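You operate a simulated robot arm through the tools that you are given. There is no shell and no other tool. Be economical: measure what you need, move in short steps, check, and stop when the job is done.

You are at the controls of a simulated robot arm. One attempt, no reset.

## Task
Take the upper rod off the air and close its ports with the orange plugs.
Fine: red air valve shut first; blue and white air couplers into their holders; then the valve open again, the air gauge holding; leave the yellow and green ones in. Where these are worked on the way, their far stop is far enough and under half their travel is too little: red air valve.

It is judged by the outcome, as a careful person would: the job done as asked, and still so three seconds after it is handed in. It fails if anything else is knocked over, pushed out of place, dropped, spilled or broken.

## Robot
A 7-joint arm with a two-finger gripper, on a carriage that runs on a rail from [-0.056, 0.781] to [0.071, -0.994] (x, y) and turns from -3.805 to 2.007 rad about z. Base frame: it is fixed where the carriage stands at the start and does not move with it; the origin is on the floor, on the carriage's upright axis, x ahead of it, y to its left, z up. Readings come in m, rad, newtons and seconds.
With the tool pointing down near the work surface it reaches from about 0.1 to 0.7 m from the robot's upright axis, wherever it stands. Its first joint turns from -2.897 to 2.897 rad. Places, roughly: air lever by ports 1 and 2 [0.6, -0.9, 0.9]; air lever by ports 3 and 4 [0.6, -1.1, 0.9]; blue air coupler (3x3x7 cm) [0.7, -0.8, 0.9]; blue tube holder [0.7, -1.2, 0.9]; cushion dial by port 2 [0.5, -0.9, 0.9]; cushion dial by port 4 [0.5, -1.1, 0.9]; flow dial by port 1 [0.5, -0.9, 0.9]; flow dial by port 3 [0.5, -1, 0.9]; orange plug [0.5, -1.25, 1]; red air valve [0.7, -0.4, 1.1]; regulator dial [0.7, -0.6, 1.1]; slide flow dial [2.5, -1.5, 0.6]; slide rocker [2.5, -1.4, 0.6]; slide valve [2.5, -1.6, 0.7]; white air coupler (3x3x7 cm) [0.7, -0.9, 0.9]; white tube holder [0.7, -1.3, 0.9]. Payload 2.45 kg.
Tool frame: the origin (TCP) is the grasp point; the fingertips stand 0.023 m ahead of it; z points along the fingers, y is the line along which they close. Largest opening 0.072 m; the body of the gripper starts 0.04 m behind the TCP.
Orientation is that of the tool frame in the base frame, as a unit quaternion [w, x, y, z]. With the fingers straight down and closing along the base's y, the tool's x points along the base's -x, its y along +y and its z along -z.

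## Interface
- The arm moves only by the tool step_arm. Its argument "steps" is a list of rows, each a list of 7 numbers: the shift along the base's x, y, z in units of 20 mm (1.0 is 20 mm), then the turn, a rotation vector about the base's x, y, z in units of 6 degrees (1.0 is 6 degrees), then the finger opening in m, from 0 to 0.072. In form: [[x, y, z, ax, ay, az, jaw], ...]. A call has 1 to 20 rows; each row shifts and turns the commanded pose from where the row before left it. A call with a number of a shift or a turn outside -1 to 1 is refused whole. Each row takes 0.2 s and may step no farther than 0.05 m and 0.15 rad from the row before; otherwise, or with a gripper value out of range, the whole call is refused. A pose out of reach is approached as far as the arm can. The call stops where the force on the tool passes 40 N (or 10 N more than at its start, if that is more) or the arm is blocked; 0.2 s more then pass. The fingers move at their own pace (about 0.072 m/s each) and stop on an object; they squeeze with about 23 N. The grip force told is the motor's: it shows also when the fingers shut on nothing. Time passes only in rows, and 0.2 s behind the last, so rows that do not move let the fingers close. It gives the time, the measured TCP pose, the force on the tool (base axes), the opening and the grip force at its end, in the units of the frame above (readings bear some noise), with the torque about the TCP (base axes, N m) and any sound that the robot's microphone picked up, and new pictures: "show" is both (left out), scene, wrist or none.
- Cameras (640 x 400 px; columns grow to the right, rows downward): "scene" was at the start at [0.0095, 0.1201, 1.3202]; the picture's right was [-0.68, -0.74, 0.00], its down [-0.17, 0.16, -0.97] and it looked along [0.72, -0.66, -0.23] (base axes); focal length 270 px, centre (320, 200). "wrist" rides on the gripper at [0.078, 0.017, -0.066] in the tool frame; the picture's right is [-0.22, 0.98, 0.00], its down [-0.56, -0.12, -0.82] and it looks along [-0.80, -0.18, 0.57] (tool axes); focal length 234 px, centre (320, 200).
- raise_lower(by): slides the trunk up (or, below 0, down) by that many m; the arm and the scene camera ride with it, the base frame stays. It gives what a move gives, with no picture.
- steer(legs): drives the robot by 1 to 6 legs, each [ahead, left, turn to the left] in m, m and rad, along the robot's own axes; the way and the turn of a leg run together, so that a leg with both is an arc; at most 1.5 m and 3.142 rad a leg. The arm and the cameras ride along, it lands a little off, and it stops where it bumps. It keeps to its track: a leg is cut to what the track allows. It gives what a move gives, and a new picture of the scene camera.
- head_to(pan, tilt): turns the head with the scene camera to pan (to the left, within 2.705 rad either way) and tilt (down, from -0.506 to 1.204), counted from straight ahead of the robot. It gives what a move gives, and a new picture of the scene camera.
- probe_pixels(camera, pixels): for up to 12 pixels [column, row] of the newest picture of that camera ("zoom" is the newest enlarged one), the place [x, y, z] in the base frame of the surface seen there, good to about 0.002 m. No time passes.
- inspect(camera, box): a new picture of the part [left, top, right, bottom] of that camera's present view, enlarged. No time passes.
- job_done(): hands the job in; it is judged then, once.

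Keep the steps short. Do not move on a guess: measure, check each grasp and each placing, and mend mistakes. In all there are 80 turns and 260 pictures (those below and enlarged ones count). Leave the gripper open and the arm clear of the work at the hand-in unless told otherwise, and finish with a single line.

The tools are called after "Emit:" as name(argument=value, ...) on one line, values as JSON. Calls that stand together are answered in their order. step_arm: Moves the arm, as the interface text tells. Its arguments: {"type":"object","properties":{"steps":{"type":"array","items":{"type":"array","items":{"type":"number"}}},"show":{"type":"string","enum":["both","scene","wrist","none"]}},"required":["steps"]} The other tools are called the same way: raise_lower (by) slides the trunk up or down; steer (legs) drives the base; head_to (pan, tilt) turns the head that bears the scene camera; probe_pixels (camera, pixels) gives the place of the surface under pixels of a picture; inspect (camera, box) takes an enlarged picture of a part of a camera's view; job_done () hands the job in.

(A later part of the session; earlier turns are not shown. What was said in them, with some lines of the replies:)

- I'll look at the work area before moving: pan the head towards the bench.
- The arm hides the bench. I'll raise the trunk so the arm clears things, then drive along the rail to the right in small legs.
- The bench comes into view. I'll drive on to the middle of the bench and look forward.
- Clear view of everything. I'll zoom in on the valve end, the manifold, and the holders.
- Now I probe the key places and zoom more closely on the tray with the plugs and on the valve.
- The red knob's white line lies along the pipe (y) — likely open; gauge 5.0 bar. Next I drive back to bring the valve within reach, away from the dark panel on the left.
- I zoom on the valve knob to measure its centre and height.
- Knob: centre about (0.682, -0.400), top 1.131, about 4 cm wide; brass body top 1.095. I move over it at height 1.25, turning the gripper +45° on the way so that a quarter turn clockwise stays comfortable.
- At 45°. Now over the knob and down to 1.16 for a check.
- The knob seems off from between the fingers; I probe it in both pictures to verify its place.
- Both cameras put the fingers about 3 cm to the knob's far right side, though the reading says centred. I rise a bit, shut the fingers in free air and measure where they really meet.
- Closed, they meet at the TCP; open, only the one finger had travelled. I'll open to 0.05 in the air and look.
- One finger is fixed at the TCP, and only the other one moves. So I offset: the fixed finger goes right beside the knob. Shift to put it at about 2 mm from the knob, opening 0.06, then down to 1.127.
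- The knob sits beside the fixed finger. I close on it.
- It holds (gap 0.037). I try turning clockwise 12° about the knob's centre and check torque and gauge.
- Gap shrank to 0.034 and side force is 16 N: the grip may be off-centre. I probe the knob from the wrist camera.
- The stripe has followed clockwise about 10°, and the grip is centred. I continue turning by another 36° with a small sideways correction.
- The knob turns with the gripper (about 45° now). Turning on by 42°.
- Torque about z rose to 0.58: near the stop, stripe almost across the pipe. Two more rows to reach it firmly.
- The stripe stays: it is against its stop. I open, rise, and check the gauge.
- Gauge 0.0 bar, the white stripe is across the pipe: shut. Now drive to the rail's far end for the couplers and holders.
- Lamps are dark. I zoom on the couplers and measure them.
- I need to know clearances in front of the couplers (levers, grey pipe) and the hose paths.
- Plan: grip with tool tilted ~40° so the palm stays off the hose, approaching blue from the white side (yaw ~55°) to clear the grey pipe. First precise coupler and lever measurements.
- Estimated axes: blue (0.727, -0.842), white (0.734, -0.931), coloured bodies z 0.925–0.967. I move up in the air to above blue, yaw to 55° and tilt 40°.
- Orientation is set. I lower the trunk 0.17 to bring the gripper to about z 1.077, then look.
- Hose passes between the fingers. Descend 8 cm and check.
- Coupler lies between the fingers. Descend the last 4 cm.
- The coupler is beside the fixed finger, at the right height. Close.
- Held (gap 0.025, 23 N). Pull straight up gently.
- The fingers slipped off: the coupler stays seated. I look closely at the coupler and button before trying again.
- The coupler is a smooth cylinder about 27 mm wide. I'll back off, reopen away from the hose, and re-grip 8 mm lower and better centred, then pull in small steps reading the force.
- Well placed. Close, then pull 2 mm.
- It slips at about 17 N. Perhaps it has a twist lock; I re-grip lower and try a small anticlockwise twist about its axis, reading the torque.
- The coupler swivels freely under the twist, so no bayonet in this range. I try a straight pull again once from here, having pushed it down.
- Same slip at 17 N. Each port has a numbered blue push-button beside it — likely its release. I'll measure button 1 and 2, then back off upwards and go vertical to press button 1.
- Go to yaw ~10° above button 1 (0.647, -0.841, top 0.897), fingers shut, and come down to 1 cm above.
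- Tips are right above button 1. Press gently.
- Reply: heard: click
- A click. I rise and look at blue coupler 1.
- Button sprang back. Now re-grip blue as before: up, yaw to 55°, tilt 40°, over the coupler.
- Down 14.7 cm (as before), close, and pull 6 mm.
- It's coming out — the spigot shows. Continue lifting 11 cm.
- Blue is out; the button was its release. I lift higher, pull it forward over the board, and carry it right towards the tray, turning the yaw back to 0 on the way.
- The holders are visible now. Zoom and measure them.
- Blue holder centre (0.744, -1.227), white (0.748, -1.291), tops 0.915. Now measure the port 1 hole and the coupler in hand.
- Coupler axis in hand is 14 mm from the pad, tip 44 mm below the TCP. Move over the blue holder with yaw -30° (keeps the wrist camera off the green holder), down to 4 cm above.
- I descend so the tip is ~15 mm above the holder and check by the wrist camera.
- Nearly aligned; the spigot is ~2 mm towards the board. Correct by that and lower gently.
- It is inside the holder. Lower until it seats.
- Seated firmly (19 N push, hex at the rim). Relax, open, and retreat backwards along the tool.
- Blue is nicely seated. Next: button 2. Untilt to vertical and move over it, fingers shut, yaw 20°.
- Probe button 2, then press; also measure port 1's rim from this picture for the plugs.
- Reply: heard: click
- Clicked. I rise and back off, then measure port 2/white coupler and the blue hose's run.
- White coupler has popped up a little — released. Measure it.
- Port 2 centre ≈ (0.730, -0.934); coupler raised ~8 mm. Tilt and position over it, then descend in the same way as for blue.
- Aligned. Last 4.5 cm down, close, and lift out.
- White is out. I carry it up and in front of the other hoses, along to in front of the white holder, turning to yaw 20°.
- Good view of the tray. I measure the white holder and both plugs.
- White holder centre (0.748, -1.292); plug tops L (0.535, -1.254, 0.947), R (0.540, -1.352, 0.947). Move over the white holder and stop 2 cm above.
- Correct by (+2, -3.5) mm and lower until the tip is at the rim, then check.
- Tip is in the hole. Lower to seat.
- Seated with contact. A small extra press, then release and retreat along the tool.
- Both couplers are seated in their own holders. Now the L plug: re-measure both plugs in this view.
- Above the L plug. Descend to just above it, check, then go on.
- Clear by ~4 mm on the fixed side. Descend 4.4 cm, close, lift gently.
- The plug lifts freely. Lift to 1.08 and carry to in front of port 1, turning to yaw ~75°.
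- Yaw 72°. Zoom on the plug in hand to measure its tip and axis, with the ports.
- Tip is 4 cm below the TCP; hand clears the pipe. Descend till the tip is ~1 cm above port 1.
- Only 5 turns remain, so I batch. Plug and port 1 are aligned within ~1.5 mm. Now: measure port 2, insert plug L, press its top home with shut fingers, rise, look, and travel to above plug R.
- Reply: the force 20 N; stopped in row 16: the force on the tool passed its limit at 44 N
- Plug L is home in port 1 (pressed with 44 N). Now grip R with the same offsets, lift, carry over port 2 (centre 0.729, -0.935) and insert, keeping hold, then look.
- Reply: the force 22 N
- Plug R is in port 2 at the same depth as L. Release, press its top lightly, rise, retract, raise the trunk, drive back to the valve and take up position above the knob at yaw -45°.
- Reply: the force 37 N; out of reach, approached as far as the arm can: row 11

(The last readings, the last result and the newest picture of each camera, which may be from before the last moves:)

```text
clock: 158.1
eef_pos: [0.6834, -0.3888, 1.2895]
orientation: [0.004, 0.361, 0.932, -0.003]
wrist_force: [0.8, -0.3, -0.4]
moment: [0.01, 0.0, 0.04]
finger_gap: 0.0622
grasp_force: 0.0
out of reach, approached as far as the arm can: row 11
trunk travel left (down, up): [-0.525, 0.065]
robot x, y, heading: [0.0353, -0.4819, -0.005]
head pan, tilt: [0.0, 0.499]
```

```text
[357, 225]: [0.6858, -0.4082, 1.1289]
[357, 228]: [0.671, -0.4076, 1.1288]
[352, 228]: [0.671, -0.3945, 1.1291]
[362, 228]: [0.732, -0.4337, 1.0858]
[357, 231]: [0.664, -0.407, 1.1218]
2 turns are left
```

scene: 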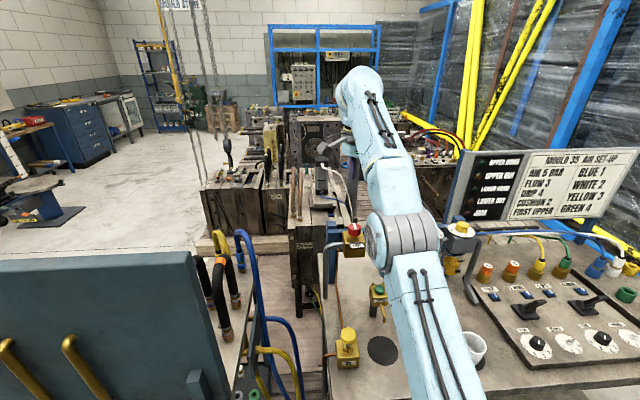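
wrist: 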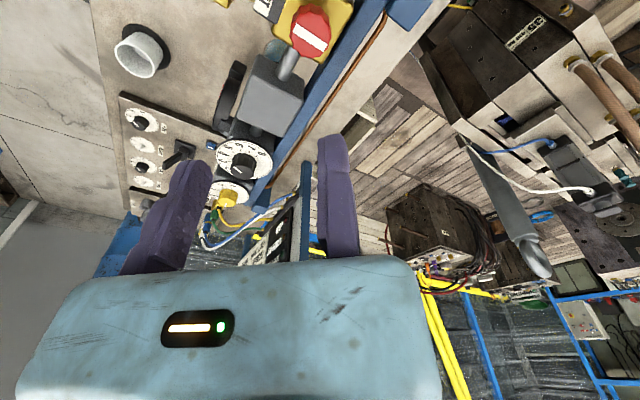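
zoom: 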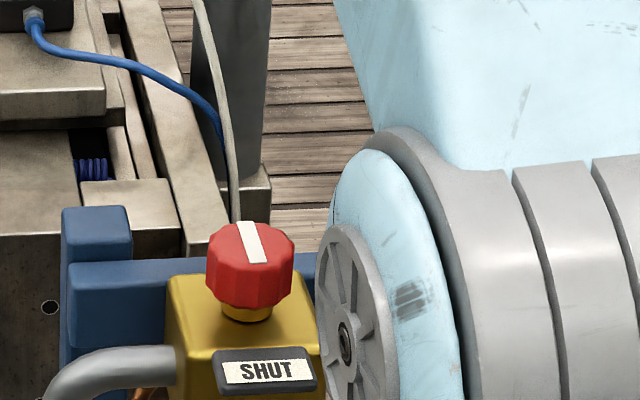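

Both plugs are home and the arm is above the knob. Now: lower beside the knob with the fingers wide, close, centre the grip, turn anticlockwise to the stop, release, retreat and check knob and gauge.

Emit:
step_arm(steps=[[0, 0, -0.9, 0, 0, 0, 0.072], [0, 0, -0.9, 0, 0, 0, 0.072], [0, 0, -0.9, 0, 0, 0, 0.072], [0, 0, -0.9, 0, 0, 0, 0.072], [0, 0, -0.9, 0, 0, 0, 0.072], [0, 0, -0.9, 0, 0, 0, 0.072], [0, 0, -1, 0, 0, 0, 0.072], [0.26, 0.18, 0, 0, 0, 0, 0.072], [0.26, 0.175, 0, 0, 0, 0, 0.072], [0, 0, -0.6, 0, 0, 0, 0.072], [0, 0, -0.6, 0, 0, 0, 0.072], [0, 0, -0.6, 0, 0, 0, 0.072]], show="wrist")

Emit:
step_arm(steps=[[0, 0, 0, 0, 0, 0, 0.0], [0, 0, 0, 0, 0, 0, 0.0], [0, 0, 0, 0, 0, 0, 0.0], [-0.16, -0.16, 0, 0, 0, 0, 0.0], [-0.16, -0.16, 0, 0, 0, 0, 0.0], [0, 0, 0, 0, 0, 0, 0.0]], show="wrist")

Emit:
step_arm(steps=[[-0.072, 0.065, 0, 0, 0, 1, 0.0], [-0.078, 0.057, 0, 0, 0, 1, 0.0], [-0.084, 0.048, 0, 0, 0, 1, 0.0], [-0.0885, 0.0395, 0, 0, 0, 1, 0.0], [-0.092, 0.03, 0, 0, 0, 1, 0.0], [-0.095, 0.02, 0, 0, 0, 1, 0.0]], show="none")

Emit:
step_arm(steps=[[-0.096, 0.01, 0, 0, 0, 1, 0.0], [-0.097, 0, 0, 0, 0, 1, 0.0], [-0.096, -0.01, 0, 0, 0, 1, 0.0], [-0.095, -0.02, 0, 0, 0, 1, 0.0], [-0.092, -0.03, 0, 0, 0, 1, 0.0], [-0.0885, -0.0395, 0, 0, 0, 1, 0.0]], show="none")

Emit:
step_arm(steps=[[-0.084, -0.048, 0, 0, 0, 1, 0.0], [-0.078, -0.057, 0, 0, 0, 1, 0.0], [-0.072, -0.065, 0, 0, 0, 1, 0.0], [-0.065, -0.072, 0, 0, 0, 1, 0.0], [-0.057, -0.078, 0, 0, 0, 1, 0.0], [0, 0, 0, 0, 0, 0, 0.0]], show="wrist")

Emit:
inspect(camera="scene", box=[320, 200, 480, 310])

Emit:
step_arm(steps=[[0, 0, 0, 0, 0, 0, 0.065], [0, 0, 0, 0, 0, 0, 0.065], [0, 0, 0, 0, 0, 0, 0.065], [0, 0, 1, 0, 0, 0, 0.065], [0, 0, 1, 0, 0, 0, 0.065], [0, 0, 1, 0, 0, 0, 0.065], [0, 0, 1, 0, 0, 0, 0.065], [0, 0, 1, 0, 0, 0, 0.065], [0, 0, 1, 0, 0, 0, 0.065], [-1, -0.5, 0, 0, 0, -0.9, 0.065], [-1, -0.5, 0, 0, 0, -0.9, 0.065], [-1, -0.5, 0, 0, 0, -0.9, 0.065], [-1, -0.5, 0, 0, 0, -0.9, 0.065], [-1, -0.5, 0, 0, 0, -0.9, 0.065], [-1, -0.5, 0, 0, 0, -0.9, 0.065], [-1, -0.5, 0, 0, 0, -0.9, 0.065]], show="scene")

Emit:
inspect(camera="scene", box=[320, 200, 480, 310])

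Emit:
inspect(camera="scene", box=[440, 140, 640, 300])

```text
clock: 160.7
eef_pos: [0.6941, -0.3818, 1.1242]
orientation: [0.004, 0.36, 0.933, -0.005]
wrist_force: [0.4, 0.2, -0.2]
moment: [-0.02, 0.05, 0.02]
finger_gap: 0.0721
grasp_force: 0.1
trunk travel left (down, up): [-0.525, 0.065]
robot x, y, heading: [0.0373, -0.4842, -0.008]
head pan, tilt: [0.0, 0.499]
```

wrist: 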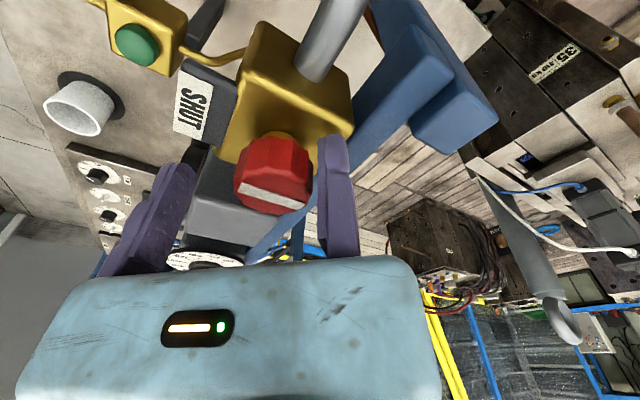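

```text
clock: 162.3
eef_pos: [0.6908, -0.3867, 1.1241]
orientation: [0.008, 0.357, 0.934, -0.002]
wrist_force: [19.1, 3.6, -5.4]
moment: [0.5, -0.67, 0.25]
finger_gap: 0.0345
grasp_force: 45.1
trunk travel left (down, up): [-0.525, 0.065]
robot x, y, heading: [0.0341, -0.4792, -0.004]
head pan, tilt: [0.0, 0.499]
stopped in row 6: the force on the tool passed its limit at 41 N (the readings are from after the stop); the commanded pose is now the measured one
```

wrist: 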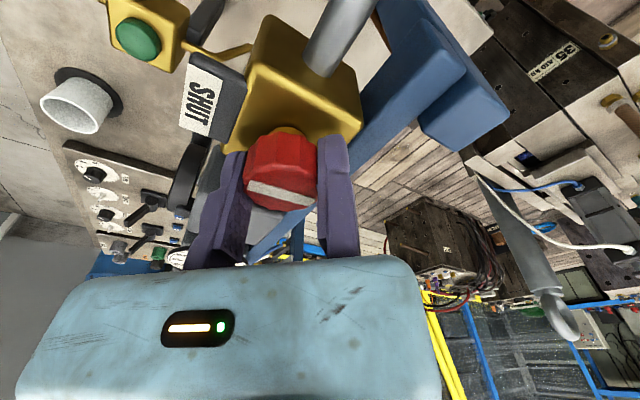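

```text
clock: 163.7
eef_pos: [0.6805, -0.3825, 1.1251]
orientation: [0.007, 0.051, 0.999, 0.001]
wrist_force: [25.2, -1.1, -8.3]
moment: [0.29, -0.53, 0.4]
finger_gap: 0.0346
grasp_force: 45.4
trunk travel left (down, up): [-0.525, 0.065]
robot x, y, heading: [0.0331, -0.4831, -0.001]
head pan, tilt: [0.0, 0.499]
```

```text
clock: 165.1
eef_pos: [0.6705, -0.386, 1.1258]
orientation: [0.007, -0.259, 0.966, 0.002]
wrist_force: [22.7, -11.7, -8.7]
moment: [-0.22, 0.06, 0.21]
finger_gap: 0.0344
grasp_force: 45.2
trunk travel left (down, up): [-0.525, 0.065]
robot x, y, heading: [0.0388, -0.4855, -0.004]
head pan, tilt: [0.0, 0.499]
```

```text
clock: 166.5
eef_pos: [0.6622, -0.3951, 1.126]
orientation: [0.005, -0.5, 0.866, 0.004]
wrist_force: [23.6, -27.6, -6.7]
moment: [-0.06, -0.28, -0.64]
finger_gap: 0.0343
grasp_force: 44.3
trunk travel left (down, up): [-0.525, 0.065]
robot x, y, heading: [0.0364, -0.4849, -0.007]
head pan, tilt: [0.0, 0.499]
```

wrist: 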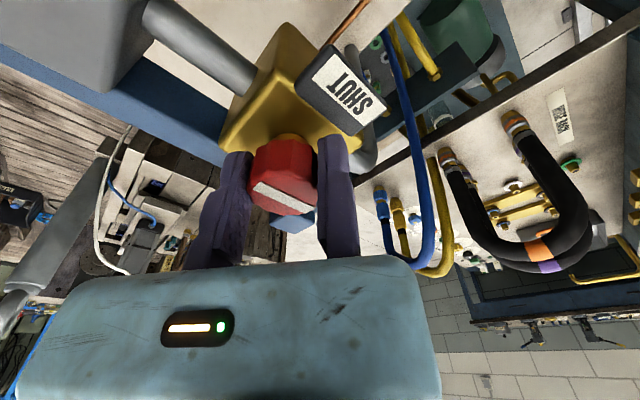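

```text
3.64 times, centred on (400, 255) of scene
```

zoom: 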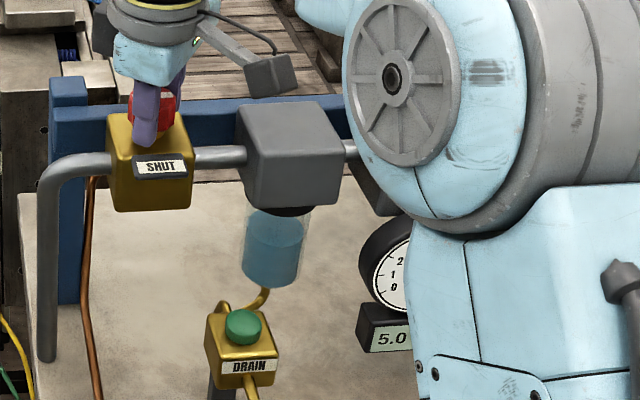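

```text
clock: 169.9
eef_pos: [0.5189, -0.4596, 1.2459]
orientation: [0.009, -0.192, 0.981, 0.003]
wrist_force: [0.0, 0.6, -0.2]
moment: [0.01, 0.0, 0.01]
finger_gap: 0.0647
grasp_force: 0.0
trunk travel left (down, up): [-0.525, 0.065]
robot x, y, heading: [0.0373, -0.4865, -0.001]
head pan, tilt: [0.0, 0.499]
```

scene: 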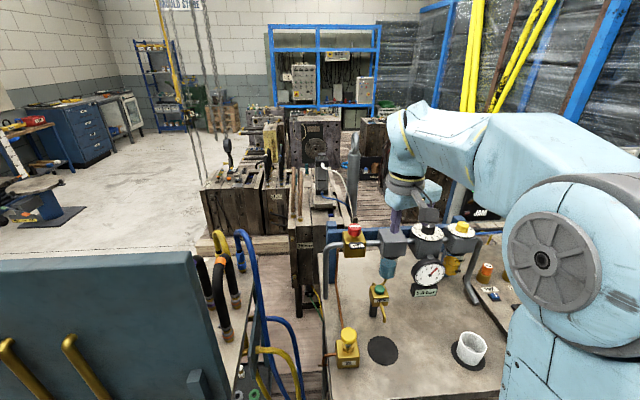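

```text
3.64 times, centred on (400, 255) of scene
```

zoom: 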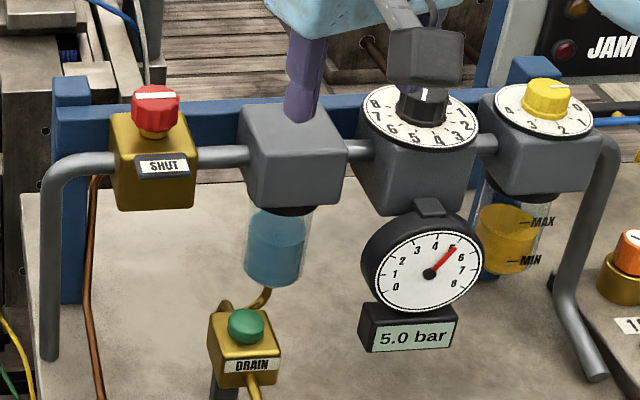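

```text
2.50 times, centred on (540, 220) of scene
1 turns are left
```

zoom: 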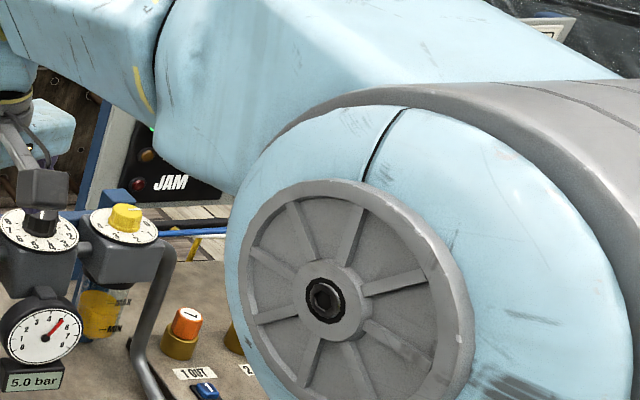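

The knob's stripe lies along the pipe again. The gauge holds 5.0 bar, the gripper is open and the arm is clear, so I hand the job in.

Emit:
job_done()

```text
The job is handed in.
```

The upper rod is off the air: blue and white couplers are in their own holders, ports 1 and 2 are closed with the orange plugs (L in 1, R in 2), yellow and green are untouched, and the red valve is open again with the gauge holding 5.0 bar.
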